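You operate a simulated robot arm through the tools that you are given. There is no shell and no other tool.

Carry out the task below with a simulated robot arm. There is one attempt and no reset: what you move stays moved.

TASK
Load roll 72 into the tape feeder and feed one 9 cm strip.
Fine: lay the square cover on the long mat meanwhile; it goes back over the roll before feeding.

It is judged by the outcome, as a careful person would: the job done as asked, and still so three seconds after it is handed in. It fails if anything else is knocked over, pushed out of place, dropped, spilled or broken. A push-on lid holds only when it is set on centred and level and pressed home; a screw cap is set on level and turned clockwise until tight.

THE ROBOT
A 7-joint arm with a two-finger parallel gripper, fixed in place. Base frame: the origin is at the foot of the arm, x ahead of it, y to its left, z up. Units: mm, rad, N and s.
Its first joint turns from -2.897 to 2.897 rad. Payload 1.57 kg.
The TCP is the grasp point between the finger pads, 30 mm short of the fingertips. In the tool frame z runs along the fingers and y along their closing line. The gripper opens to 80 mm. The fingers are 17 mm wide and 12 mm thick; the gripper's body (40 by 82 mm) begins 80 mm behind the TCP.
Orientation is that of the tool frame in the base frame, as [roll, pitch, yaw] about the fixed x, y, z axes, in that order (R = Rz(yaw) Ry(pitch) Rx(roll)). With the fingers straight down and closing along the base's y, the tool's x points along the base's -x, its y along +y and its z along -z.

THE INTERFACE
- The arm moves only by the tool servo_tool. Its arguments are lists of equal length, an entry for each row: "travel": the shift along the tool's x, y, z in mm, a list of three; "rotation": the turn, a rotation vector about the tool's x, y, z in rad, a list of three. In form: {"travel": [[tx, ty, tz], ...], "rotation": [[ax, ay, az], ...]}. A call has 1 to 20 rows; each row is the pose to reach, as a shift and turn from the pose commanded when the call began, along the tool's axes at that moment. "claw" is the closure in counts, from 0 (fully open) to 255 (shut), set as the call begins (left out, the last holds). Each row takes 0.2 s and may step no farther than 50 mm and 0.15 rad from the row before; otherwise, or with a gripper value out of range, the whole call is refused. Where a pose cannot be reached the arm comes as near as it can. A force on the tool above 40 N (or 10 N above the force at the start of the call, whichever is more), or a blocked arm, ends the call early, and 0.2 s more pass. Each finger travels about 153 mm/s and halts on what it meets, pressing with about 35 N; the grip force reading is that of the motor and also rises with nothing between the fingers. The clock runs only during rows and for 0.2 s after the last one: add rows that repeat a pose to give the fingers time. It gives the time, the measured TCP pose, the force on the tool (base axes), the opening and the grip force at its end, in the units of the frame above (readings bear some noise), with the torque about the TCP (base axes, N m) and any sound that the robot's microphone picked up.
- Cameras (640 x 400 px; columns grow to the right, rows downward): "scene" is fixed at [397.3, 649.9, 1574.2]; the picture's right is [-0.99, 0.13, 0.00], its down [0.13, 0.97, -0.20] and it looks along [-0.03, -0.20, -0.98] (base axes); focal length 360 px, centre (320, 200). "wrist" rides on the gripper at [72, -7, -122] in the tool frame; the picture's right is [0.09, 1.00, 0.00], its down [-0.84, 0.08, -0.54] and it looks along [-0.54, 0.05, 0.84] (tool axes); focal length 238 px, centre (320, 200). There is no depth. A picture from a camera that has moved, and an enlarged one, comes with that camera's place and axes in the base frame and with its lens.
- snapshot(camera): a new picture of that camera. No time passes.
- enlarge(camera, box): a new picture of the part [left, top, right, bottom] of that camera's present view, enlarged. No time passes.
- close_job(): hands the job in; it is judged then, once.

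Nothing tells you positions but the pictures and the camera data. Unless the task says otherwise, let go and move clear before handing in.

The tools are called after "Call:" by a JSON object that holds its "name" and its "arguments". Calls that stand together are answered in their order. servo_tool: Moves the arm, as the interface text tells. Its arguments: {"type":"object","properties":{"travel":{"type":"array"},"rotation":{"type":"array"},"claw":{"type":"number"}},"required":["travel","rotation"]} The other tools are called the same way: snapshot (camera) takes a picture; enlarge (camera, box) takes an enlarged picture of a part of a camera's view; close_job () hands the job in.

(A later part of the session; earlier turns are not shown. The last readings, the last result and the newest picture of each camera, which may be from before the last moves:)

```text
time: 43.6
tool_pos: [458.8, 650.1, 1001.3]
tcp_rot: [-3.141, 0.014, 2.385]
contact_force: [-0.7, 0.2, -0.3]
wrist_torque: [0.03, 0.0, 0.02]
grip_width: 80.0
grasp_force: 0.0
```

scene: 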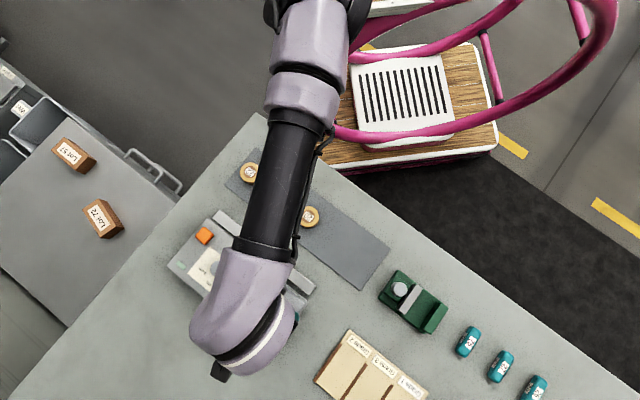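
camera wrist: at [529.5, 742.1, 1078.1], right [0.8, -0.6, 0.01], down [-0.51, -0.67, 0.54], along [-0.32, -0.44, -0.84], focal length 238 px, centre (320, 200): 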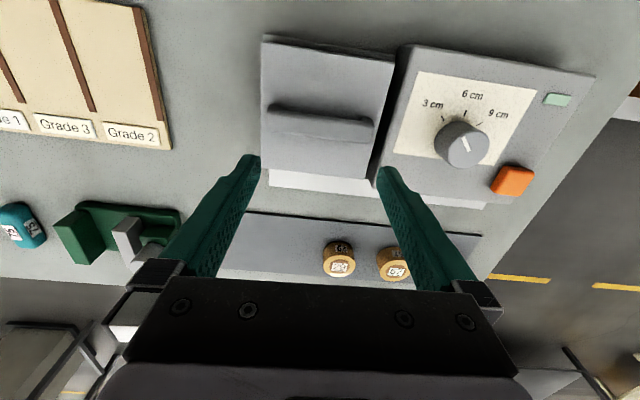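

I'll now tilt about 17° in the bar's plane and move above the handle centre at z≈950.

Call:
{"name": "servo_tool", "arguments": {"travel": [[0, 0, 10], [0, 10, 20], [1, 25, 30], [2, 40, 40], [3, 54, 51], [3, 66, 51], [3, 66, 51]], "rotation": [[0, 0.1, 0], [0, 0.2, 0], [0, 0.314, 0], [0, 0.314, 0], [0, 0.314, 0], [0, 0.314, 0], [0, 0.314, 0]]}}

Call:
{"name": "snapshot", "arguments": {"camera": "wrist"}}

Call:
{"name": "snapshot", "arguments": {"camera": "scene"}}

```text
time: 45.2
tool_pos: [504.2, 699.5, 949.6]
tcp_rot: [-3.141, -0.302, 2.384]
contact_force: [-0.3, 0.4, -0.1]
wrist_torque: [0.0, -0.01, -0.02]
grip_width: 79.9
grasp_force: 0.1
```

```text
taken
camera wrist: at [475.3, 717.4, 1087.2], right [0.62, 0.78, 0.03], down [0.75, -0.6, 0.27], along [0.23, -0.15, -0.96], focal length 238 px, centre (320, 200)
```

wrist: 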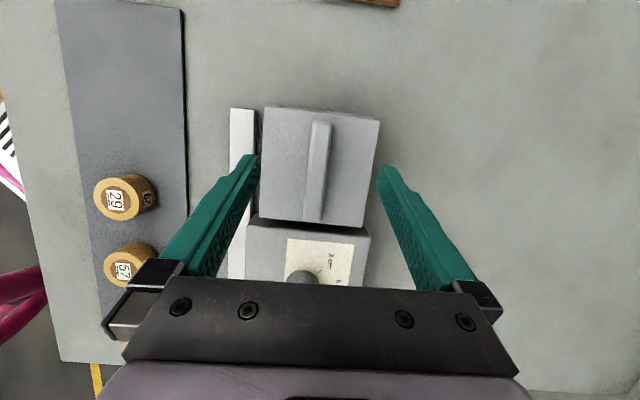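

```text
taken
```

scene: 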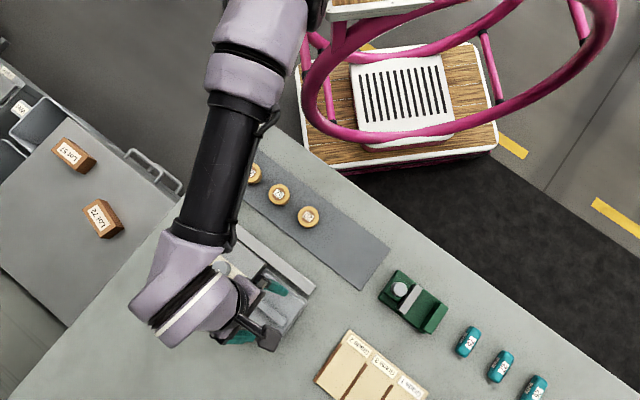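

The tilted pose reaches and the bar sits between the fingers. I'll enlarge to check centring before descending.

Call:
{"name": "enlarge", "arguments": {"camera": "wrist", "box": [240, 100, 400, 230]}}

```text
3.08 times, centred on (320, 165) of wrist
camera zoom: at [475.3, 717.4, 1087.2], right [0.62, 0.78, 0.03], down [0.75, -0.6, 0.27], along [0.23, -0.15, -0.96], focal length 733 px, centre (320, 308)
```

zoom: 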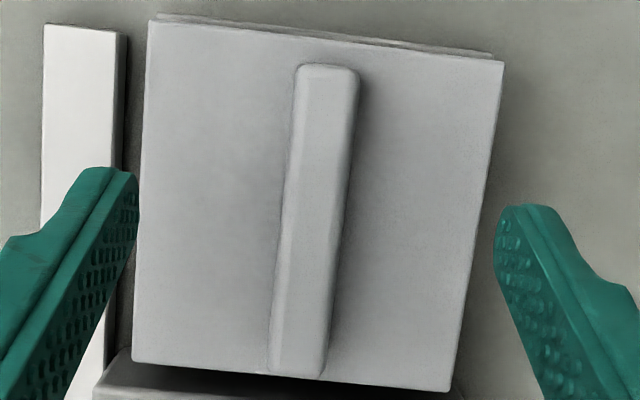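

The bar centre from this view is (501.4, 700.6), matching earlier. I'll descend to TCP z≈920 with a small correction.

Call:
{"name": "servo_tool", "arguments": {"travel": [[-1.5, -0.5, 7], [-3, -1, 14], [-4.5, -1.1, 22], [-6.1, -1.1, 29], [-6.1, -1.1, 29]], "rotation": [[0, 0, 0], [0, 0, 0], [0, 0, 0], [0, 0, 0], [0, 0, 0]]}}

Call:
{"name": "snapshot", "arguments": {"camera": "wrist"}}

```text
time: 46.4
tool_pos: [500.3, 701.4, 920.1]
tcp_rot: [3.141, -0.302, 2.384]
contact_force: [0.1, -0.2, 0.5]
wrist_torque: [-0.01, 0.03, 0.01]
grip_width: 80.0
grasp_force: 0.1
```

```text
taken
camera wrist: at [471.3, 718.8, 1058.3], right [0.62, 0.78, 0.03], down [0.75, -0.6, 0.27], along [0.23, -0.15, -0.96], focal length 238 px, centre (320, 200)
```

wrist: 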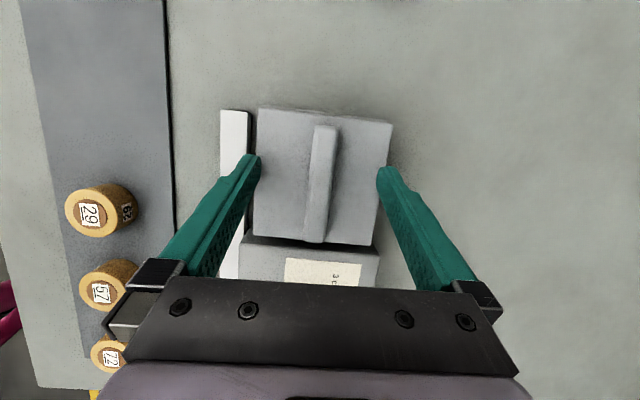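

No contact yet, with the tips straddling the bar. I'll close the gripper here.

Call:
{"name": "servo_tool", "arguments": {"travel": [[0, 0, 0], [0, 0, 0], [0, 0, 0], [0, 0, 0]], "rotation": [[0, 0, 0], [0, 0, 0], [0, 0, 0], [0, 0, 0]], "claw": 255}}

Call:
{"name": "snapshot", "arguments": {"camera": "wrist"}}

```text
time: 47.4
tool_pos: [500.0, 701.0, 920.9]
tcp_rot: [3.141, -0.302, 2.383]
contact_force: [0.0, -0.4, 0.7]
wrist_torque: [-0.04, -0.02, -0.01]
grip_width: 14.9
grasp_force: 30.5
```

```text
taken
camera wrist: at [471.3, 718.7, 1058.1], right [0.62, 0.78, 0.03], down [0.75, -0.6, 0.27], along [0.23, -0.15, -0.96], focal length 238 px, centre (320, 200)
```

wrist: 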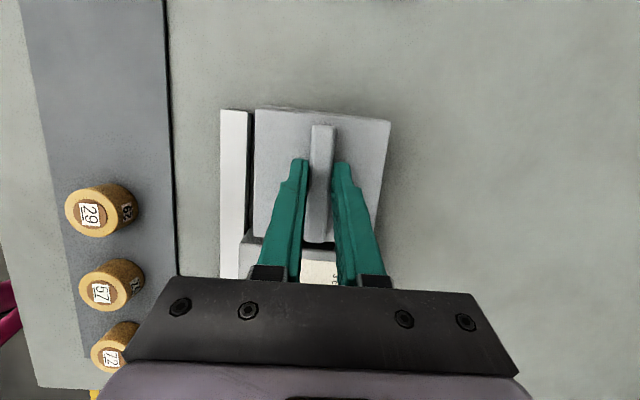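

The bar is gripped at 14.9 mm. I'll lift straight up gently.

Call:
{"name": "servo_tool", "arguments": {"travel": [[1.2, 0, -3.8], [3, 0, -9.6], [6, 0, -19.1], [6, 0, -19.1]], "rotation": [[0, 0, 0], [0, 0, 0], [0, 0, 0], [0, 0, 0]]}}

Call:
{"name": "snapshot", "arguments": {"camera": "wrist"}}

Call:
{"name": "snapshot", "arguments": {"camera": "scene"}}

```text
time: 48.4
tool_pos: [500.4, 700.1, 939.7]
tcp_rot: [-3.141, -0.3, 2.384]
contact_force: [0.4, -0.4, -0.5]
wrist_torque: [0.02, -0.02, -0.01]
grip_width: 14.7
grasp_force: 30.8
```

```text
taken
camera wrist: at [471.2, 719.0, 1077.6], right [0.62, 0.78, 0.03], down [0.75, -0.6, 0.27], along [0.23, -0.15, -0.96], focal length 238 px, centre (320, 200)
```

wrist: 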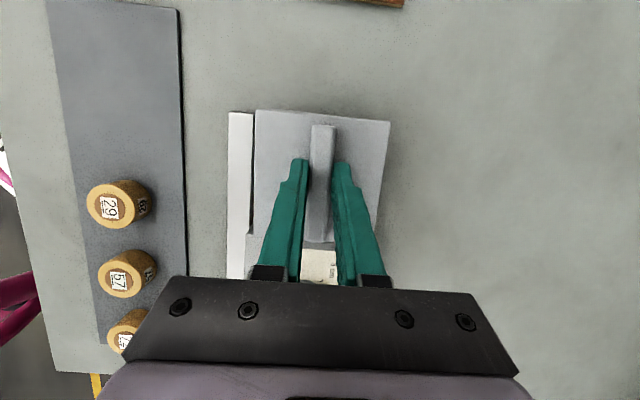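

```text
taken
```

scene: 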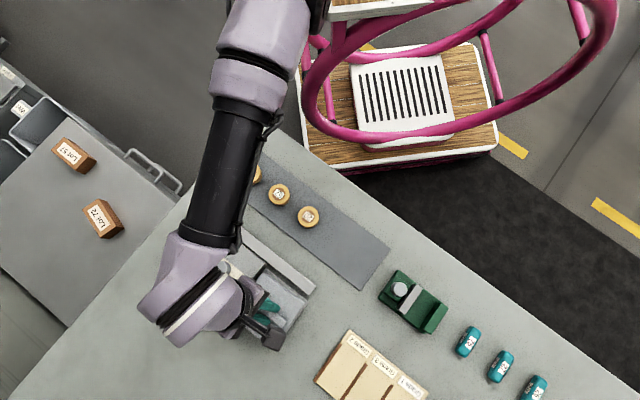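

The cover came up cleanly. I'll raise it further and carry it toward the free end of the mat, near (326, 615).

Call:
{"name": "servo_tool", "arguments": {"travel": [[9, 0, -28.7], [17.8, 0, -57.3], [17.8, 0, -57.3]], "rotation": [[0, 0, 0], [0, 0, 0], [0, 0, 0]]}}

Call:
{"name": "servo_tool", "arguments": {"travel": [[10.8, -30.2, 3.3], [21.5, -60.3, 6.7], [32.3, -90.5, 10], [43, -120.7, 13.4], [53.8, -150.8, 16.7], [64.5, -181, 20.1], [64.5, -181, 20.1]], "rotation": [[0, 0, 0], [0, 0, 0], [0, 0, 0], [0, 0, 0], [0, 0, 0], [0, 0, 0], [0, 0, 0]]}}

Call:
{"name": "snapshot", "arguments": {"camera": "wrist"}}

Call:
{"name": "snapshot", "arguments": {"camera": "scene"}}

```text
time: 49.2
tool_pos: [499.5, 700.5, 1001.4]
tcp_rot: [-3.141, -0.303, 2.384]
contact_force: [-0.8, -0.5, -0.3]
wrist_torque: [0.02, 0.02, 0.01]
grip_width: 15.0
grasp_force: 31.0
```

```text
time: 50.8
tool_pos: [327.6, 614.9, 1001.0]
tcp_rot: [3.141, -0.301, 2.382]
contact_force: [-0.5, -0.7, -0.1]
wrist_torque: [-0.01, -0.02, 0.02]
grip_width: 14.8
grasp_force: 31.0
```

```text
taken
camera wrist: at [299.0, 632.6, 1137.4], right [0.62, 0.78, 0.03], down [0.75, -0.6, 0.27], along [0.23, -0.15, -0.96], focal length 238 px, centre (320, 200)
```

wrist: 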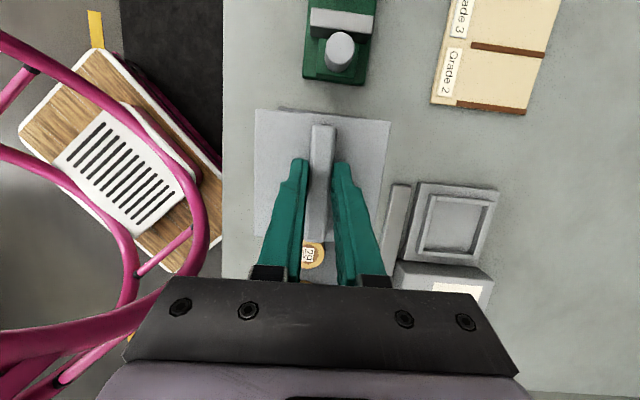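

```text
taken
```

scene: 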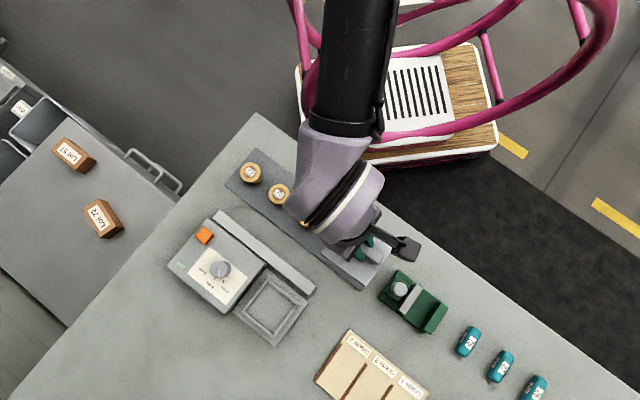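

The cover is over the mat's free end, and the open feeder shows a square recess. I'll lower toward the mat, fast at first, then slowly.

Call:
{"name": "servo_tool", "arguments": {"travel": [[-7.4, 0, 23.9], [-14.9, 0, 47.8], [-22.3, 0, 71.6], [-26.8, 0, 86], [-26.8, 0, 86]], "rotation": [[0, 0, 0], [0, 0, 0], [0, 0, 0], [0, 0, 0], [0, 0, 0]]}}

Call:
{"name": "snapshot", "arguments": {"camera": "scene"}}

Call:
{"name": "snapshot", "arguments": {"camera": "wrist"}}

```text
time: 52.0
tool_pos: [327.3, 615.3, 910.6]
tcp_rot: [3.139, -0.304, 2.385]
contact_force: [-1.5, -6.0, 20.7]
wrist_torque: [-0.05, 0.2, 0.11]
grip_width: 15.2
grasp_force: 31.4
```

```text
taken
```

scene: 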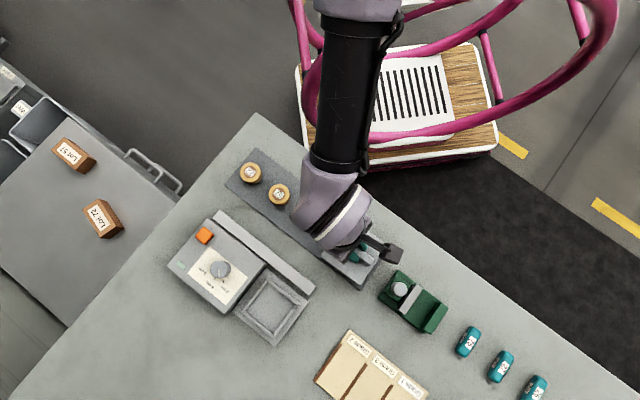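

```text
taken
camera wrist: at [299.2, 633.0, 1048.9], right [0.62, 0.78, 0.03], down [0.75, -0.61, 0.27], along [0.23, -0.14, -0.96], focal length 238 px, centre (320, 200)
```

wrist: 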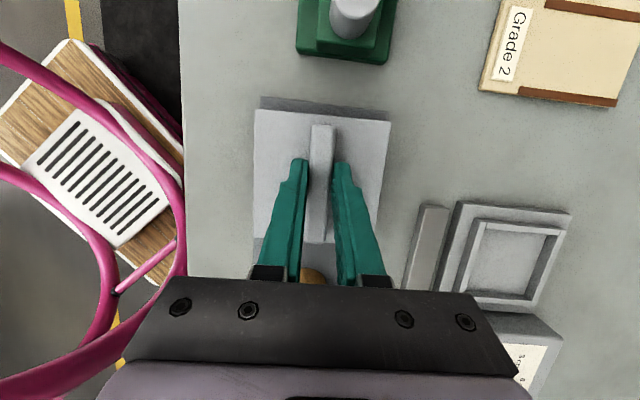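

I see contact at TCP z≈910.6 (about 20 N), so the cover's deep skirt is resting on the mat. I'll ease off slightly and open.

Call:
{"name": "servo_tool", "arguments": {"travel": [[0.3, 0, -1], [0.3, 0, -1]], "rotation": [[0, 0, 0], [0, 0, 0]]}}

Call:
{"name": "servo_tool", "arguments": {"travel": [[0, 0, 0], [0, 0, 0], [0, 0, 0], [0, 0, 0]], "rotation": [[0, 0, 0], [0, 0, 0], [0, 0, 0], [0, 0, 0]], "claw": 0}}

Call:
{"name": "snapshot", "arguments": {"camera": "wrist"}}

```text
time: 52.6
tool_pos: [327.1, 615.5, 912.5]
tcp_rot: [3.141, -0.302, 2.384]
contact_force: [2.5, -0.9, 15.4]
wrist_torque: [0.36, 0.3, 0.0]
grip_width: 14.8
grasp_force: 30.8
```

```text
time: 53.6
tool_pos: [327.3, 615.6, 909.7]
tcp_rot: [3.141, -0.301, 2.382]
contact_force: [0.0, 0.1, 1.4]
wrist_torque: [-0.01, 0.02, 0.05]
grip_width: 79.9
grasp_force: 0.0
```

```text
taken
camera wrist: at [298.8, 633.3, 1047.6], right [0.62, 0.78, 0.03], down [0.75, -0.6, 0.27], along [0.23, -0.15, -0.96], focal length 238 px, centre (320, 200)
```

wrist: 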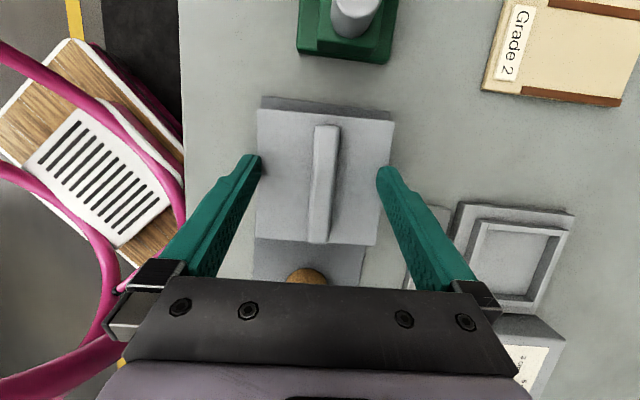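

The cover is lying flat on the mat. I'll rise clear and look at the feeder recess and roll 72.

Call:
{"name": "servo_tool", "arguments": {"travel": [[7.4, 0, -23.9], [14.9, 0, -47.8], [22.3, 0, -71.6], [29.7, 0, -95.5], [29.7, 0, -95.5]], "rotation": [[0, 0, 0], [0, 0, 0], [0, 0, 0], [0, 0, 0], [0, 0, 0]]}}

Call:
{"name": "snapshot", "arguments": {"camera": "scene"}}

Call:
{"name": "enlarge", "arguments": {"camera": "scene", "box": [220, 260, 320, 350]}}

Call:
{"name": "enlarge", "arguments": {"camera": "scene", "box": [220, 150, 300, 200]}}

Call:
{"name": "snapshot", "arguments": {"camera": "wrist"}}

```text
time: 54.8
tool_pos: [326.6, 615.9, 1010.6]
tcp_rot: [-3.141, -0.302, 2.383]
contact_force: [-0.5, -0.4, -0.4]
wrist_torque: [0.0, -0.01, -0.02]
grip_width: 80.0
grasp_force: 0.1
```

```text
taken
```

scene: 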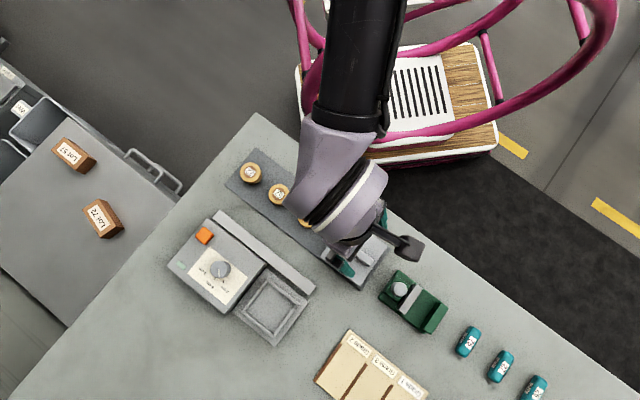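

```text
4.44 times, centred on (270, 305) of scene
camera zoom: at [397.3, 649.9, 1574.2], right [-0.99, 0.13, 0.0], down [0.13, 0.97, -0.2], along [-0.03, -0.2, -0.98], focal length 1599 px, centre (542, -267)
```

zoom: 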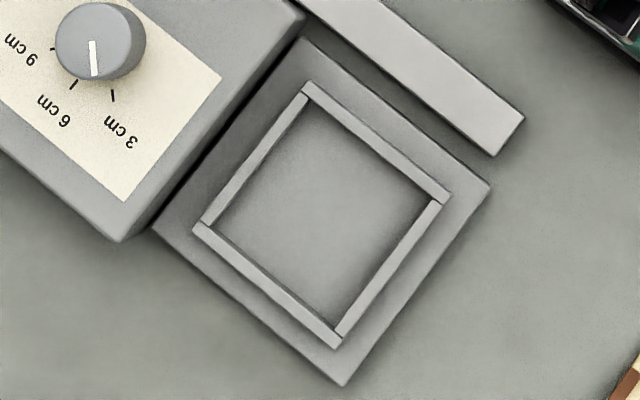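

```text
8.00 times, centred on (260, 175) of scene
camera zoom: at [397.3, 649.9, 1574.2], right [-0.99, 0.13, 0.0], down [0.13, 0.97, -0.2], along [-0.03, -0.2, -0.98], focal length 2878 px, centre (800, 400)
```

zoom: 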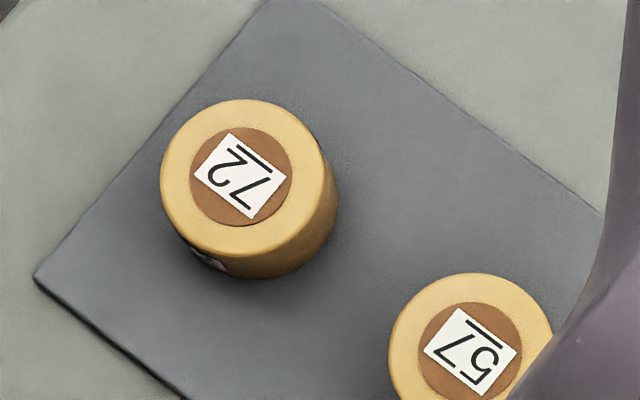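

```text
taken
camera wrist: at [297.8, 633.1, 1148.4], right [0.62, 0.78, 0.03], down [0.75, -0.6, 0.27], along [0.23, -0.15, -0.96], focal length 238 px, centre (320, 200)
```

wrist: 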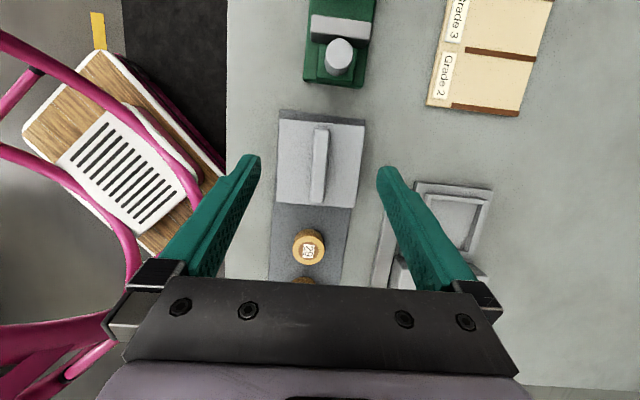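

The recess is a square rim about 66 mm inside, and roll 72 (≈40 mm wide, ≈20 mm tall) is near (514, 431). I'll straighten the tool, move over roll 72 and turn so the fingers will lie along the recess's diagonal.

Call:
{"name": "servo_tool", "arguments": {"travel": [[0, 0, 0], [0, 0, 0], [0, 0, 0]], "rotation": [[0, -0.12, 0], [0, -0.24, 0], [0, -0.302, 0]]}}

Call:
{"name": "servo_tool", "arguments": {"travel": [[-37.6, -0.5, 4], [-75.2, -1, 8], [-112.8, -1.6, 12], [-150.5, -2.2, 16], [-188, -2.8, 20], [-225.7, -3.3, 25], [-263.3, -3.9, 30], [-263.3, -3.9, 30]], "rotation": [[0, 0, 0.112], [0, 0, 0.224], [0, 0, 0.336], [0, 0, 0.448], [0, 0, 0.56], [0, 0, 0.672], [0, 0, 0.783], [0, 0, 0.783]]}}

Call:
{"name": "servo_tool", "arguments": {"travel": [[0, 0, 0], [0, 0, 0], [0, 0, 0]], "rotation": [[0, 0.075, 0], [0, 0.15, 0], [0, 0.15, 0]]}}

Call:
{"name": "snapshot", "arguments": {"camera": "wrist"}}

Call:
{"name": "snapshot", "arguments": {"camera": "scene"}}

```text
time: 55.6
tool_pos: [326.6, 615.1, 1010.9]
tcp_rot: [3.141, 0.001, 2.383]
contact_force: [0.2, 0.3, 0.0]
wrist_torque: [0.0, 0.0, -0.02]
grip_width: 80.4
grasp_force: 0.1
```

```text
time: 57.4
tool_pos: [513.3, 429.8, 983.3]
tcp_rot: [3.141, 0.0, 1.597]
contact_force: [1.1, -0.4, -0.4]
wrist_torque: [-0.01, -0.01, 0.01]
grip_width: 80.2
grasp_force: 0.0
```

```text
time: 58.2
tool_pos: [514.3, 431.8, 982.6]
tcp_rot: [3.141, -0.152, 1.6]
contact_force: [-0.3, 0.3, 0.3]
wrist_torque: [0.02, -0.01, 0.0]
grip_width: 79.9
grasp_force: 0.0
```

```text
taken
camera wrist: at [505.1, 484.1, 1113.2], right [0.99, 0.12, 0.01], down [0.1, -0.91, 0.41], along [0.06, -0.41, -0.91], focal length 238 px, centre (320, 200)
```

wrist: 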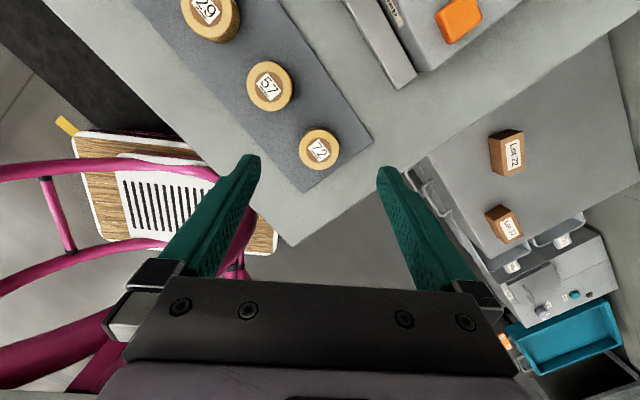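

```text
taken
```

scene: 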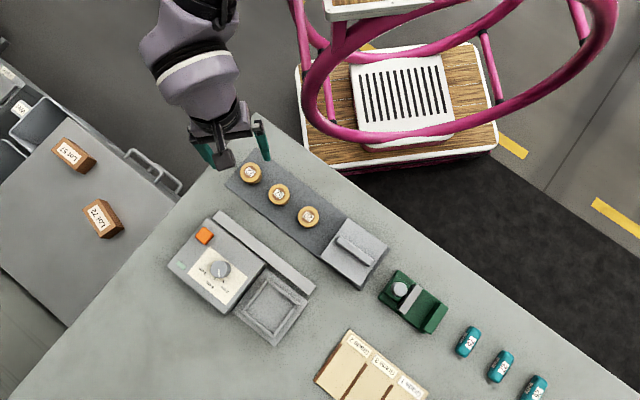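

The cover sits neatly on the mat end. I'll zoom in to locate roll 72 exactly.

Call:
{"name": "enlarge", "arguments": {"camera": "wrist", "box": [270, 115, 366, 175]}}

```text
6.67 times, centred on (318, 145) of wrist
camera zoom: at [505.1, 484.1, 1113.2], right [0.99, 0.12, 0.01], down [0.1, -0.91, 0.41], along [0.06, -0.41, -0.91], focal length 1589 px, centre (333, 567)
```

zoom: 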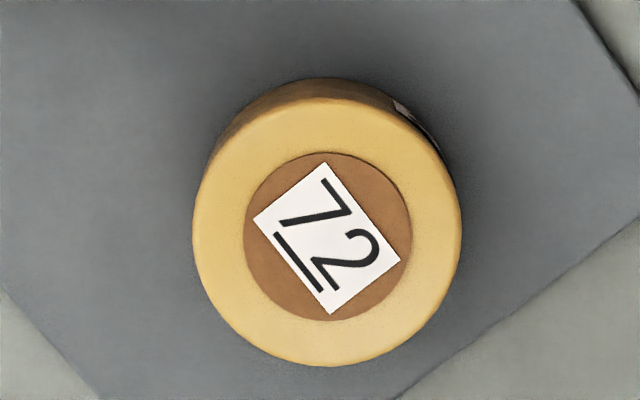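

Label 72 is confirmed, with the roll centred at (514, 430.7) and about 23 mm tall. I'll descend around it.

Call:
{"name": "servo_tool", "arguments": {"travel": [[-5, -0.3, 30], [-10, -0.3, 60], [-13.5, -0.3, 82], [-16.3, -0.3, 99.3], [-16.3, -0.3, 99.3]], "rotation": [[0, 0, 0], [0, 0, 0], [0, 0, 0], [0, 0, 0], [0, 0, 0]]}}

Call:
{"name": "snapshot", "arguments": {"camera": "wrist"}}

```text
time: 59.4
tool_pos: [514.6, 430.7, 881.6]
tcp_rot: [-3.141, -0.149, 1.599]
contact_force: [0.0, 0.0, 0.2]
wrist_torque: [0.01, 0.0, 0.0]
grip_width: 80.0
grasp_force: 0.0
```

```text
taken
camera wrist: at [505.2, 483.7, 1012.3], right [0.99, 0.12, 0.01], down [0.1, -0.91, 0.41], along [0.06, -0.41, -0.91], focal length 238 px, centre (320, 200)
```

wrist: 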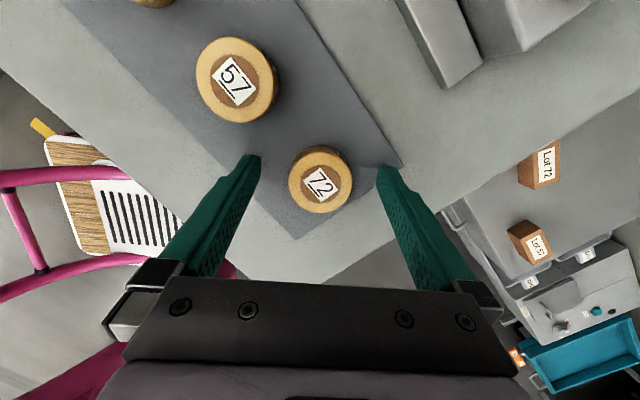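

The roll is centred between the fingers, so I'll close on it.

Call:
{"name": "servo_tool", "arguments": {"travel": [[0, 0, 0], [0, 0, 0], [0, 0, 0], [0, 0, 0]], "rotation": [[0, 0, 0], [0, 0, 0], [0, 0, 0], [0, 0, 0]], "claw": 255}}

Call:
{"name": "snapshot", "arguments": {"camera": "wrist"}}

```text
time: 60.4
tool_pos: [513.7, 430.8, 880.7]
tcp_rot: [-3.141, -0.149, 1.6]
contact_force: [-0.1, -0.5, 0.1]
wrist_torque: [0.0, 0.01, 0.0]
grip_width: 40.3
grasp_force: 34.9
```

```text
taken
camera wrist: at [505.2, 483.8, 1012.5], right [0.99, 0.12, 0.01], down [0.1, -0.91, 0.41], along [0.06, -0.41, -0.91], focal length 238 px, centre (320, 200)
```

wrist: 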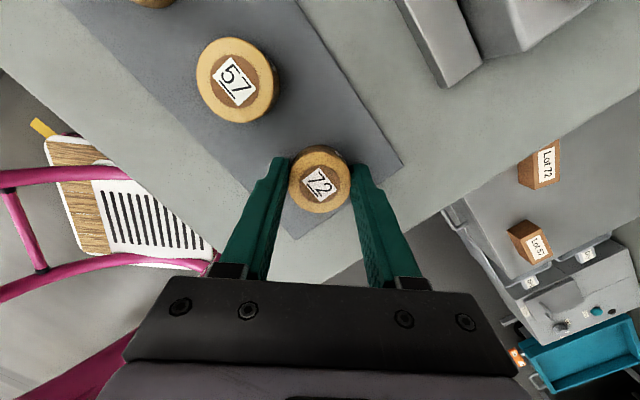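

Gripped at 40.3 mm. I'll lift and carry the roll above the feeder recess.

Call:
{"name": "servo_tool", "arguments": {"travel": [[1.5, 0, -9.9], [6, 0, -39.5], [11, 0, -72.5], [16.6, 0, -108.7], [16.6, 0, -108.7]], "rotation": [[0, 0, 0], [0, 0, 0], [0, 0, 0], [0, 0, 0], [0, 0, 0]]}}

Call:
{"name": "servo_tool", "arguments": {"travel": [[38, -0.7, 6.7], [76, -1.3, 13.4], [114, -2, 20], [152, -2.6, 26.7], [190, -3.3, 33.4], [228, -3.9, 40], [266, -4.6, 46.8], [266, -4.6, 46.8]], "rotation": [[0, 0, 0], [0, 0, 0], [0, 0, 0], [0, 0, 0], [0, 0, 0], [0, 0, 0], [0, 0, 0], [0, 0, 0]]}}

Call:
{"name": "snapshot", "arguments": {"camera": "wrist"}}

Call:
{"name": "snapshot", "arguments": {"camera": "scene"}}

```text
time: 61.6
tool_pos: [515.6, 432.4, 990.1]
tcp_rot: [-3.14, -0.15, 1.6]
contact_force: [0.6, 0.1, -0.1]
wrist_torque: [-0.04, 0.0, -0.02]
grip_width: 40.3
grasp_force: 34.5
```

```text
time: 63.4
tool_pos: [502.0, 701.1, 983.1]
tcp_rot: [-3.14, -0.148, 1.597]
contact_force: [0.7, -0.6, -0.5]
wrist_torque: [0.0, -0.03, 0.01]
grip_width: 40.5
grasp_force: 34.9
```

```text
taken
camera wrist: at [493.7, 754.5, 1113.7], right [0.99, 0.12, 0.01], down [0.1, -0.91, 0.41], along [0.06, -0.41, -0.91], focal length 238 px, centre (320, 200)
```

wrist: 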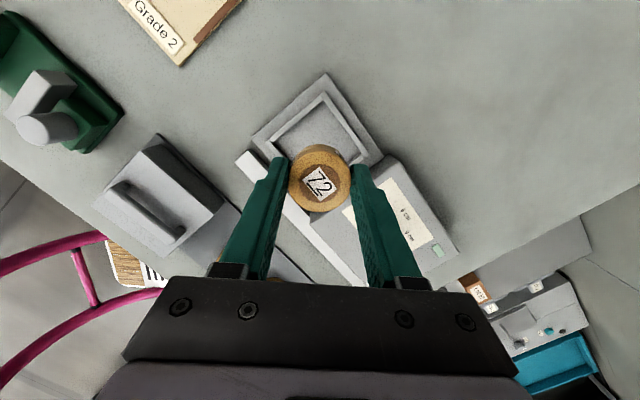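

```text
taken
```

scene: 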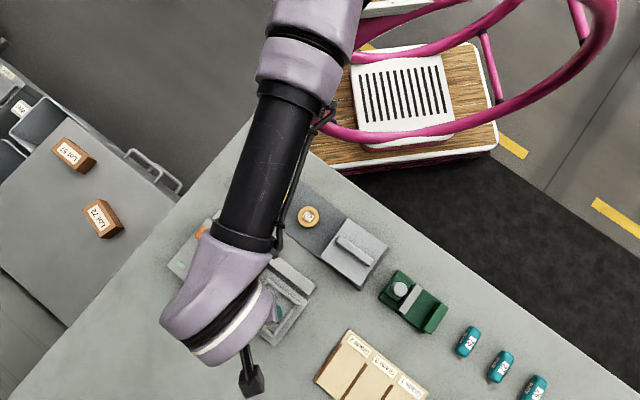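

Reachable here. I'll zoom in to locate the recess relative to the held roll.

Call:
{"name": "enlarge", "arguments": {"camera": "wrist", "box": [240, 60, 400, 160]}}

```text
4.00 times, centred on (320, 110) of wrist
camera zoom: at [493.7, 754.5, 1113.7], right [0.99, 0.12, 0.01], down [0.1, -0.91, 0.41], along [0.06, -0.41, -0.91], focal length 953 px, centre (320, 560)
```

zoom: 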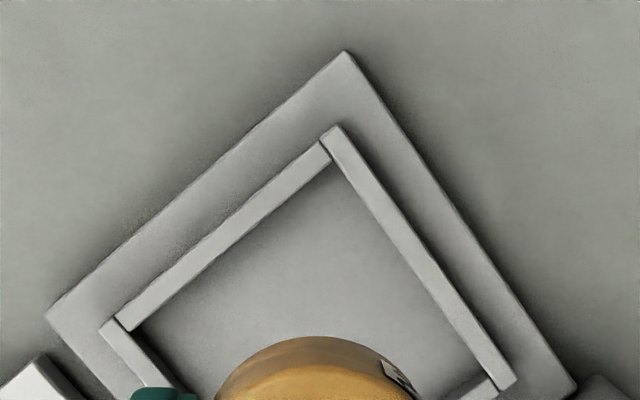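

The recess centre is about (501.3, 702), with roughly 11 mm clearance around the roll. I'll lower into it, slowly at the end.

Call:
{"name": "servo_tool", "arguments": {"travel": [[-3.5, -0.3, 26], [-7, -0.7, 52], [-10.6, -0.7, 77.3], [-10.6, -0.7, 77.3]], "rotation": [[0, 0, 0], [0, 0, 0], [0, 0, 0], [0, 0, 0]]}}

Call:
{"name": "snapshot", "arguments": {"camera": "wrist"}}

Call:
{"name": "enlarge", "arguments": {"camera": "wrist", "box": [220, 80, 420, 230]}}

```text
time: 64.4
tool_pos: [500.6, 703.0, 904.2]
tcp_rot: [-3.142, -0.151, 1.601]
contact_force: [0.2, 0.2, -0.9]
wrist_torque: [0.01, 0.03, 0.01]
grip_width: 40.2
grasp_force: 35.6
```

```text
taken
camera wrist: at [492.7, 755.6, 1035.6], right [0.99, 0.12, 0.01], down [0.1, -0.91, 0.41], along [0.06, -0.41, -0.91], focal length 238 px, centre (320, 200)
```

wrist: 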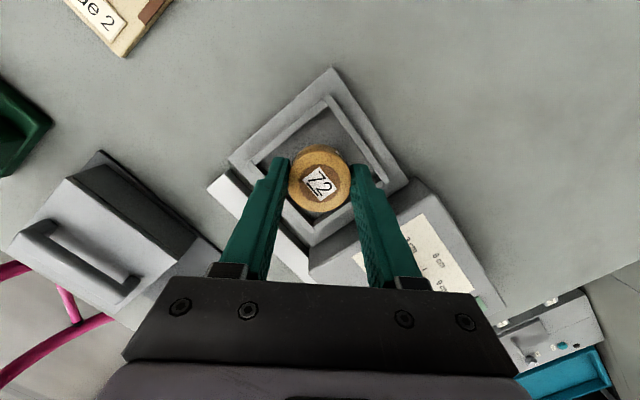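

```text
2.67 times, centred on (320, 155) of wrist
camera zoom: at [492.7, 755.6, 1035.6], right [0.99, 0.12, 0.01], down [0.1, -0.91, 0.41], along [0.06, -0.41, -0.91], focal length 636 px, centre (320, 320)
```

zoom: 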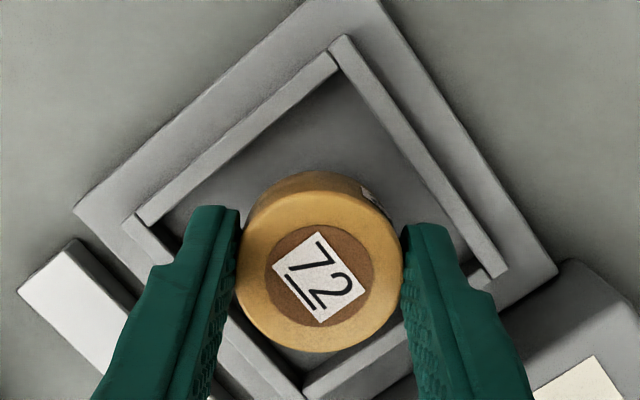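

The roll is centred over the recess, so I'll lower it in small steps until it touches down.

Call:
{"name": "servo_tool", "arguments": {"travel": [[-0.6, 0, 4], [-1.2, 0, 8], [-1.65, 0, 11], [-1.95, 0, 13]], "rotation": [[0, 0, 0], [0, 0, 0], [0, 0, 0], [0, 0, 0]]}}

```text
time: 65.4
tool_pos: [501.6, 701.8, 893.2]
tcp_rot: [-3.141, -0.152, 1.6]
contact_force: [-0.1, -0.2, -1.1]
wrist_torque: [-0.03, 0.0, 0.01]
grip_width: 40.1
grasp_force: 34.3
```

Call:
{"name": "servo_tool", "arguments": {"travel": [[-0.3, 0, 2], [-0.6, 0, 4], [-0.75, 0, 5]], "rotation": [[0, 0, 0], [0, 0, 0], [0, 0, 0]]}}

Call:
{"name": "enlarge", "arguments": {"camera": "wrist", "box": [220, 80, 420, 230]}}

```text
time: 66.2
tool_pos: [500.1, 703.0, 890.1]
tcp_rot: [3.14, -0.152, 1.6]
contact_force: [-0.3, -1.6, 7.8]
wrist_torque: [-0.11, -0.02, 0.01]
grip_width: 40.0
grasp_force: 34.6
```

```text
2.67 times, centred on (320, 155) of wrist
camera zoom: at [492.8, 754.7, 1020.7], right [0.99, 0.12, 0.01], down [0.1, -0.91, 0.41], along [0.06, -0.41, -0.91], focal length 636 px, centre (320, 320)
```

zoom: 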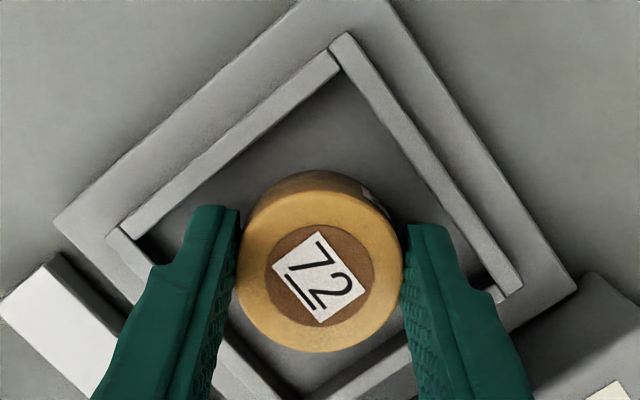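

The roll touched down on the recess floor at the right height. I'll open just a few millimetres so the fingers stay clear of the rim, then rise.

Call:
{"name": "servo_tool", "arguments": {"travel": [[0, 0, 0], [0, 0, 0], [0, 0, 0]], "rotation": [[0, 0, 0], [0, 0, 0], [0, 0, 0]], "claw": 110}}

Call:
{"name": "enlarge", "arguments": {"camera": "wrist", "box": [220, 80, 420, 230]}}

```text
time: 67.0
tool_pos: [501.0, 702.1, 889.4]
tcp_rot: [-3.141, -0.151, 1.599]
contact_force: [0.8, -0.9, 0.3]
wrist_torque: [-0.03, -0.01, 0.03]
grip_width: 45.7
grasp_force: 0.1
```

```text
2.67 times, centred on (320, 155) of wrist
camera zoom: at [492.7, 754.8, 1019.3], right [0.99, 0.12, 0.01], down [0.1, -0.91, 0.41], along [0.06, -0.41, -0.91], focal length 636 px, centre (320, 320)
```

zoom: 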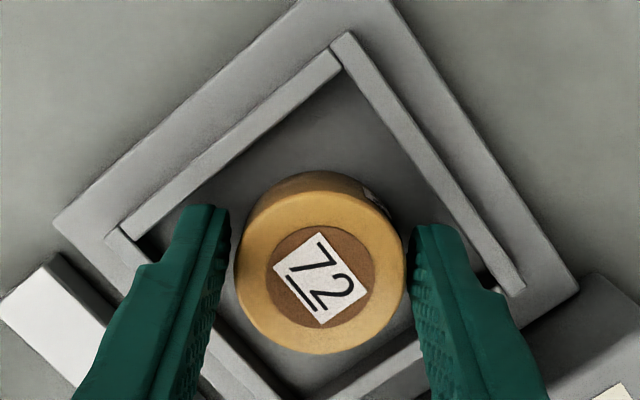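

Released at 45.7 mm with no contact. Now I'll lift straight up.

Call:
{"name": "servo_tool", "arguments": {"travel": [[1.5, 0, -9.9], [4.5, 0, -29.7], [9, 0, -59.3], [15, 0, -98.9], [15, 0, -98.9]], "rotation": [[0, 0, 0], [0, 0, 0], [0, 0, 0], [0, 0, 0], [0, 0, 0]]}}

Call:
{"name": "snapshot", "arguments": {"camera": "wrist"}}

Call:
{"name": "enlarge", "arguments": {"camera": "scene", "box": [220, 260, 320, 350]}}

```text
time: 68.2
tool_pos: [502.3, 701.0, 988.1]
tcp_rot: [-3.141, -0.15, 1.6]
contact_force: [0.3, 0.1, 0.2]
wrist_torque: [-0.02, -0.01, -0.03]
grip_width: 45.6
grasp_force: 0.1
```

```text
taken
camera wrist: at [492.9, 754.7, 1118.6], right [0.99, 0.12, 0.01], down [0.1, -0.91, 0.41], along [0.06, -0.41, -0.91], focal length 238 px, centre (320, 200)
```

wrist: 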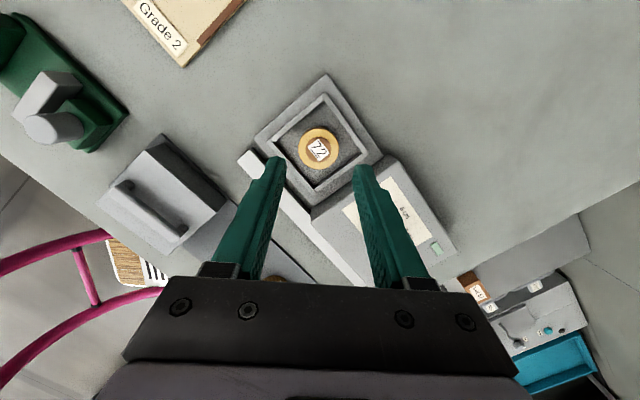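

```text
4.44 times, centred on (270, 305) of scene
camera zoom: at [397.3, 649.9, 1574.2], right [-0.99, 0.13, 0.0], down [0.13, 0.97, -0.2], along [-0.03, -0.2, -0.98], focal length 1599 px, centre (542, -267)
```

zoom: 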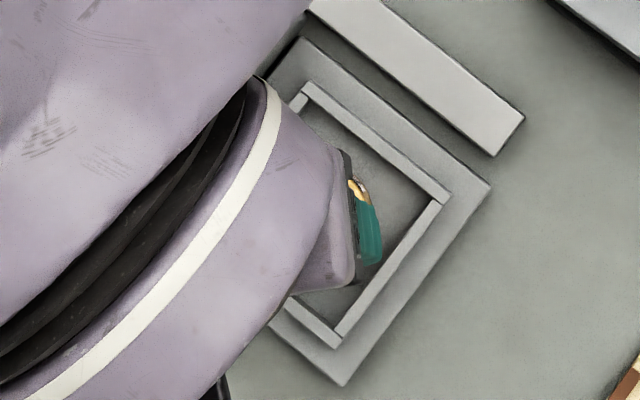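

Roll 72 sits centred in the recess. Now I'll return to fetch the cover: retract, straighten, turn back to yaw 2.384 and tilt as before.

Call:
{"name": "servo_tool", "arguments": {"travel": [[-17.5, -34, -11], [-35, -68, -22], [-52.7, -101.7, -33.3], [-52.7, -101.7, -33.3], [-52.7, -101.7, -33.3]], "rotation": [[0, 0, 0], [0, 0, 0], [0, 0, 0], [0, -0.075, 0], [0, -0.15, 0]], "claw": 0}}

Call:
{"name": "servo_tool", "arguments": {"travel": [[-4, -12.6, 0.5], [-8, -25.2, 1], [-12, -37.8, 1.5], [-16, -50.4, 2], [-20, -63, 2.5], [-23.2, -75.7, 3], [-23.2, -75.7, 3]], "rotation": [[0, 0, -0.131], [0, 0, -0.262], [0, 0, -0.393], [0, 0, -0.524], [0, 0, -0.655], [0, 0, -0.784], [0, 0, -0.784]]}}

Call:
{"name": "servo_tool", "arguments": {"travel": [[0, 0, 0], [0, 0, 0], [0, 0, 0], [0, 0, 0]], "rotation": [[0, 0.1, 0], [0, 0.2, 0], [0, 0.302, 0], [0, 0.302, 0]]}}

Call:
{"name": "snapshot", "arguments": {"camera": "wrist"}}

Call:
{"name": "enlarge", "arguments": {"camera": "scene", "box": [200, 230, 360, 340]}}

```text
time: 69.4
tool_pos: [401.2, 643.2, 1011.8]
tcp_rot: [-3.141, 0.0, 1.601]
contact_force: [-0.6, -0.1, 1.6]
wrist_torque: [0.01, 0.0, 0.01]
grip_width: 80.0
grasp_force: 0.1
```

```text
time: 71.0
tool_pos: [325.3, 614.4, 1010.2]
tcp_rot: [-3.14, 0.001, 2.386]
contact_force: [0.3, 0.3, 0.2]
wrist_torque: [-0.02, 0.0, 0.01]
grip_width: 79.8
grasp_force: 0.1
```

```text
time: 72.0
tool_pos: [325.2, 613.8, 1009.2]
tcp_rot: [-3.141, -0.301, 2.385]
contact_force: [-0.1, 0.1, 0.1]
wrist_torque: [0.03, 0.0, 0.0]
grip_width: 80.0
grasp_force: 0.1
```

```text
taken
camera wrist: at [297.0, 633.3, 1147.4], right [0.62, 0.78, 0.03], down [0.75, -0.6, 0.27], along [0.23, -0.15, -0.96], focal length 238 px, centre (320, 200)
```

wrist: 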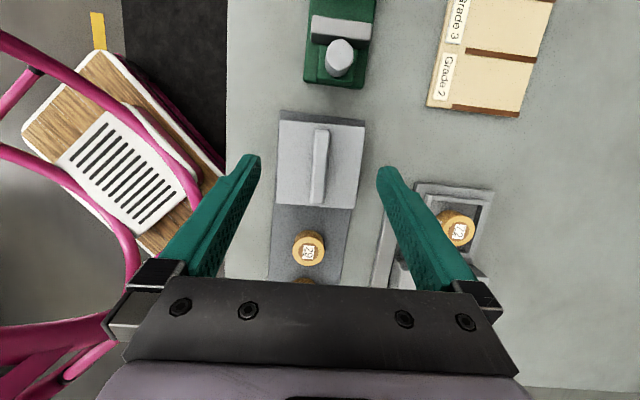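

```text
3.64 times, centred on (280, 285) of scene
camera zoom: at [397.3, 649.9, 1574.2], right [-0.99, 0.13, 0.0], down [0.13, 0.97, -0.2], along [-0.03, -0.2, -0.98], focal length 1308 px, centre (466, -109)
```

zoom: 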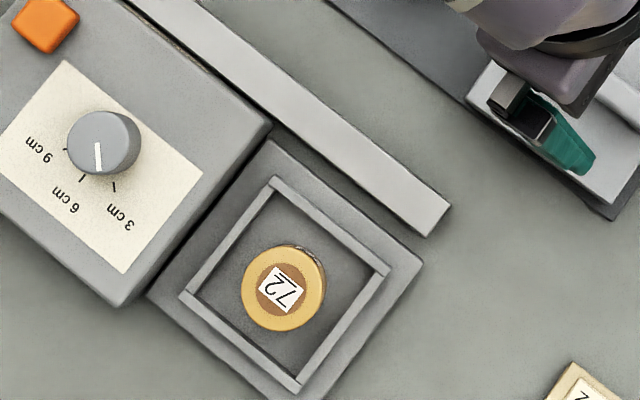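

The roll is loaded and visible in the recess. I'll descend to re-grip the cover's bar.

Call:
{"name": "servo_tool", "arguments": {"travel": [[-8.9, 0.3, 28.6], [-17.8, 0.7, 57.3], [-25.3, 0.7, 81.2], [-29.3, 0.7, 94.1], [-29.3, 0.7, 94.1]], "rotation": [[0, 0, 0], [0, 0, 0], [0, 0, 0], [0, 0, 0], [0, 0, 0]]}}

Call:
{"name": "snapshot", "arguments": {"camera": "wrist"}}

```text
time: 73.2
tool_pos: [326.4, 616.5, 910.0]
tcp_rot: [3.141, -0.303, 2.384]
contact_force: [0.1, -0.5, -0.4]
wrist_torque: [-0.01, -0.01, 0.0]
grip_width: 80.2
grasp_force: 0.0
```

```text
taken
camera wrist: at [297.9, 634.4, 1047.6], right [0.62, 0.78, 0.03], down [0.75, -0.6, 0.27], along [0.23, -0.15, -0.96], focal length 238 px, centre (320, 200)
```

wrist: 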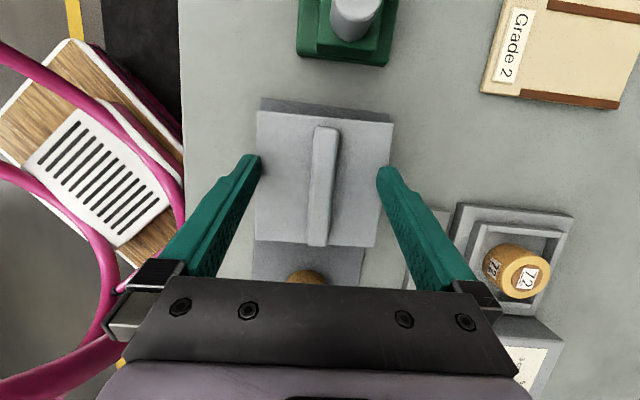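

The view matches the release pose to about 1 mm. I'll nudge along the bar by 1 mm, then close.

Call:
{"name": "servo_tool", "arguments": {"travel": [[-1, 0, 0.3], [-1, 0, 0.3]], "rotation": [[0, 0, 0], [0, 0, 0]]}}

Call:
{"name": "servo_tool", "arguments": {"travel": [[0, 0, 0], [0, 0, 0], [0, 0, 0], [0, 0, 0]], "rotation": [[0, 0, 0], [0, 0, 0], [0, 0, 0], [0, 0, 0]], "claw": 255}}

Call:
{"name": "snapshot", "arguments": {"camera": "wrist"}}

```text
time: 73.8
tool_pos: [327.2, 615.9, 910.2]
tcp_rot: [-3.139, -0.301, 2.384]
contact_force: [0.4, -0.3, 0.2]
wrist_torque: [-0.03, 0.01, 0.0]
grip_width: 79.8
grasp_force: 0.1
```

```text
time: 74.8
tool_pos: [326.9, 616.4, 910.5]
tcp_rot: [3.141, -0.303, 2.384]
contact_force: [-0.2, 0.0, 0.3]
wrist_torque: [0.01, 0.0, 0.02]
grip_width: 15.0
grasp_force: 30.7
```

```text
taken
camera wrist: at [298.8, 633.9, 1047.7], right [0.62, 0.78, 0.03], down [0.75, -0.6, 0.27], along [0.23, -0.15, -0.96], focal length 238 px, centre (320, 200)
```

wrist: 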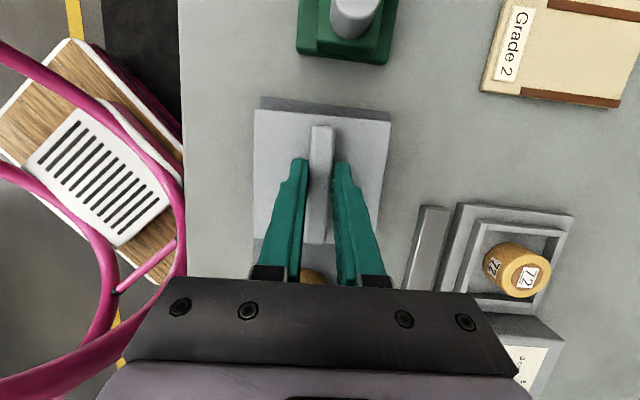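

The grip matches the original one. I'll lift and carry the cover back above the feeder.

Call:
{"name": "servo_tool", "arguments": {"travel": [[3, 0, -9.6], [10, 0, -32.1], [19, 0, -61], [28.3, 0, -90.7], [28.3, 0, -90.7]], "rotation": [[0, 0, 0], [0, 0, 0], [0, 0, 0], [0, 0, 0], [0, 0, 0]]}}

Call:
{"name": "servo_tool", "arguments": {"travel": [[-10.7, 30.1, -3.3], [-21.4, 60.3, -6.7], [-32.1, 90.4, -10], [-42.8, 120.5, -13.3], [-53.5, 150.7, -16.7], [-64.2, 180.8, -20], [-64.2, 180.8, -20], [-64.2, 180.8, -20]], "rotation": [[0, 0, 0], [0, 0, 0], [0, 0, 0], [0, 0, 0], [0, 0, 0], [0, 0, 0], [0, 0, 0], [0, 0, 0]]}}

Call:
{"name": "snapshot", "arguments": {"camera": "wrist"}}

```text
time: 76.0
tool_pos: [328.7, 617.1, 1007.3]
tcp_rot: [3.141, -0.303, 2.385]
contact_force: [-0.1, 0.2, -1.2]
wrist_torque: [0.02, 0.03, 0.01]
grip_width: 14.7
grasp_force: 30.8
```

```text
time: 77.8
tool_pos: [501.0, 700.9, 1004.7]
tcp_rot: [-3.142, -0.302, 2.384]
contact_force: [-0.3, -0.5, 0.6]
wrist_torque: [0.01, 0.01, 0.0]
grip_width: 14.7
grasp_force: 30.8
```

```text
taken
camera wrist: at [472.3, 719.2, 1143.1], right [0.62, 0.78, 0.03], down [0.75, -0.6, 0.27], along [0.23, -0.15, -0.96], focal length 238 px, centre (320, 200)
```

wrist: 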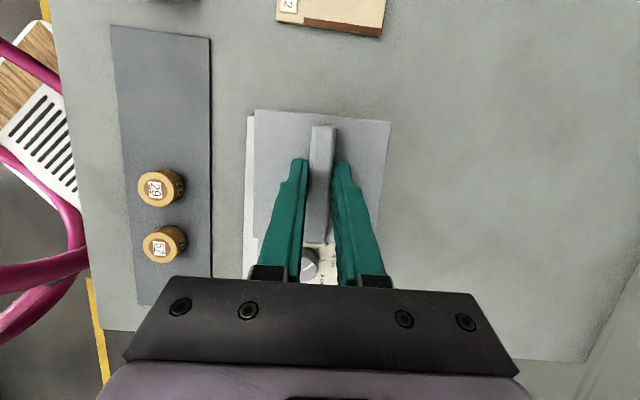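

I'm back over the feeder. I'll lower to the same height as the earlier lift-off picture and compare the views for alignment.

Call:
{"name": "servo_tool", "arguments": {"travel": [[-6.4, 0, 20.7], [-12.9, 0, 41.4], [-19.3, 0, 62], [-19.3, 0, 62]], "rotation": [[0, 0, 0], [0, 0, 0], [0, 0, 0], [0, 0, 0]]}}

Call:
{"name": "snapshot", "arguments": {"camera": "wrist"}}

Call:
{"name": "enlarge", "arguments": {"camera": "scene", "box": [200, 230, 360, 340]}}

```text
time: 78.8
tool_pos: [500.1, 702.4, 941.9]
tcp_rot: [3.141, -0.303, 2.386]
contact_force: [-0.5, 1.2, -0.6]
wrist_torque: [0.04, -0.03, -0.01]
grip_width: 14.6
grasp_force: 30.8
```

```text
taken
camera wrist: at [472.6, 719.4, 1078.4], right [0.62, 0.78, 0.03], down [0.75, -0.6, 0.27], along [0.23, -0.15, -0.96], focal length 238 px, centre (320, 200)
```

wrist: 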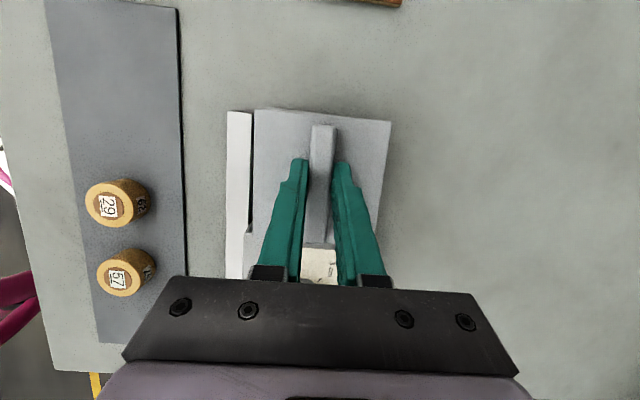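

```text
3.64 times, centred on (280, 285) of scene
camera zoom: at [397.3, 649.9, 1574.2], right [-0.99, 0.13, 0.0], down [0.13, 0.97, -0.2], along [-0.03, -0.2, -0.98], focal length 1308 px, centre (466, -109)
```

zoom: 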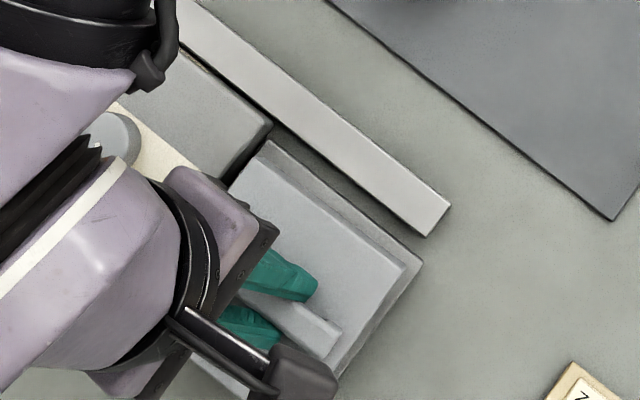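

The view matches the lift-off picture to about 1 px. I'll apply a sub-millimetre correction and lower the cover onto the rim slowly.

Call:
{"name": "servo_tool", "arguments": {"travel": [[-1, -0.8, 5], [-2.6, -0.8, 10.5], [-3.8, -0.8, 14.3], [-4.4, -0.8, 16.2], [-4.4, -0.8, 16.2]], "rotation": [[0, 0, 0], [0, 0, 0], [0, 0, 0], [0, 0, 0], [0, 0, 0]]}}

Call:
{"name": "snapshot", "arguments": {"camera": "wrist"}}

```text
time: 80.0
tool_pos: [499.6, 700.5, 924.2]
tcp_rot: [3.142, -0.303, 2.383]
contact_force: [-0.2, 0.4, -0.4]
wrist_torque: [-0.01, -0.03, 0.0]
grip_width: 14.9
grasp_force: 31.2
```

```text
taken
camera wrist: at [471.3, 719.2, 1062.0], right [0.62, 0.78, 0.03], down [0.75, -0.6, 0.27], along [0.23, -0.15, -0.96], focal length 238 px, centre (320, 200)
```

wrist: 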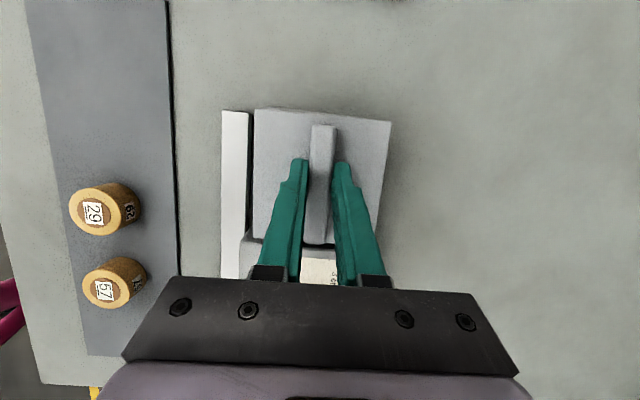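

No contact at z≈924, so the skirt has passed the rim. I'll continue the last few millimetres.

Call:
{"name": "servo_tool", "arguments": {"travel": [[-0.45, 0, 1.4], [-0.9, 0, 2.9], [-1.2, 0, 3.8], [-1.5, 0, 4.8], [-1.5, 0, 4.8]], "rotation": [[0, 0, 0], [0, 0, 0], [0, 0, 0], [0, 0, 0], [0, 0, 0]]}}

Call:
{"name": "snapshot", "arguments": {"camera": "wrist"}}

```text
time: 81.2
tool_pos: [500.1, 700.7, 919.3]
tcp_rot: [3.141, -0.301, 2.384]
contact_force: [-0.5, 1.2, -0.1]
wrist_torque: [0.0, 0.02, 0.03]
grip_width: 14.8
grasp_force: 31.1
```

```text
taken
camera wrist: at [471.3, 719.1, 1056.1], right [0.62, 0.78, 0.03], down [0.75, -0.6, 0.27], along [0.23, -0.15, -0.96], focal length 238 px, centre (320, 200)
```

wrist: 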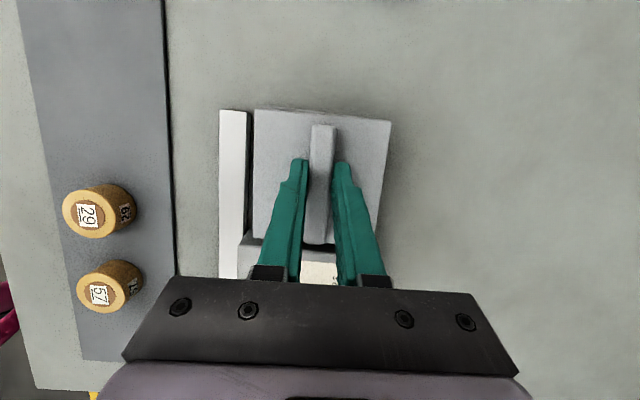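

Still no contact, so I'll continue down in 1 mm steps.

Call:
{"name": "servo_tool", "arguments": {"travel": [[-0.3, 0, 0.95], [-0.6, 0, 1.9], [-0.6, 0, 1.9]], "rotation": [[0, 0, 0], [0, 0, 0], [0, 0, 0]]}}

```text
time: 82.0
tool_pos: [501.3, 701.5, 918.0]
tcp_rot: [3.14, -0.303, 2.383]
contact_force: [0.3, -0.5, 8.4]
wrist_torque: [-0.35, -0.26, -0.06]
grip_width: 15.1
grasp_force: 31.2
```

Contact at about 8 N. I'll press it home gently.

Call:
{"name": "servo_tool", "arguments": {"travel": [[-0.3, 0, 0.95], [-0.6, 0, 1.9], [-0.6, 0, 1.9]], "rotation": [[0, 0, 0], [0, 0, 0], [0, 0, 0]]}}

```text
time: 82.8
tool_pos: [500.6, 700.5, 918.5]
tcp_rot: [3.138, -0.304, 2.385]
contact_force: [2.1, -0.6, 26.4]
wrist_torque: [-0.05, 0.04, -0.1]
grip_width: 14.8
grasp_force: 31.3
```

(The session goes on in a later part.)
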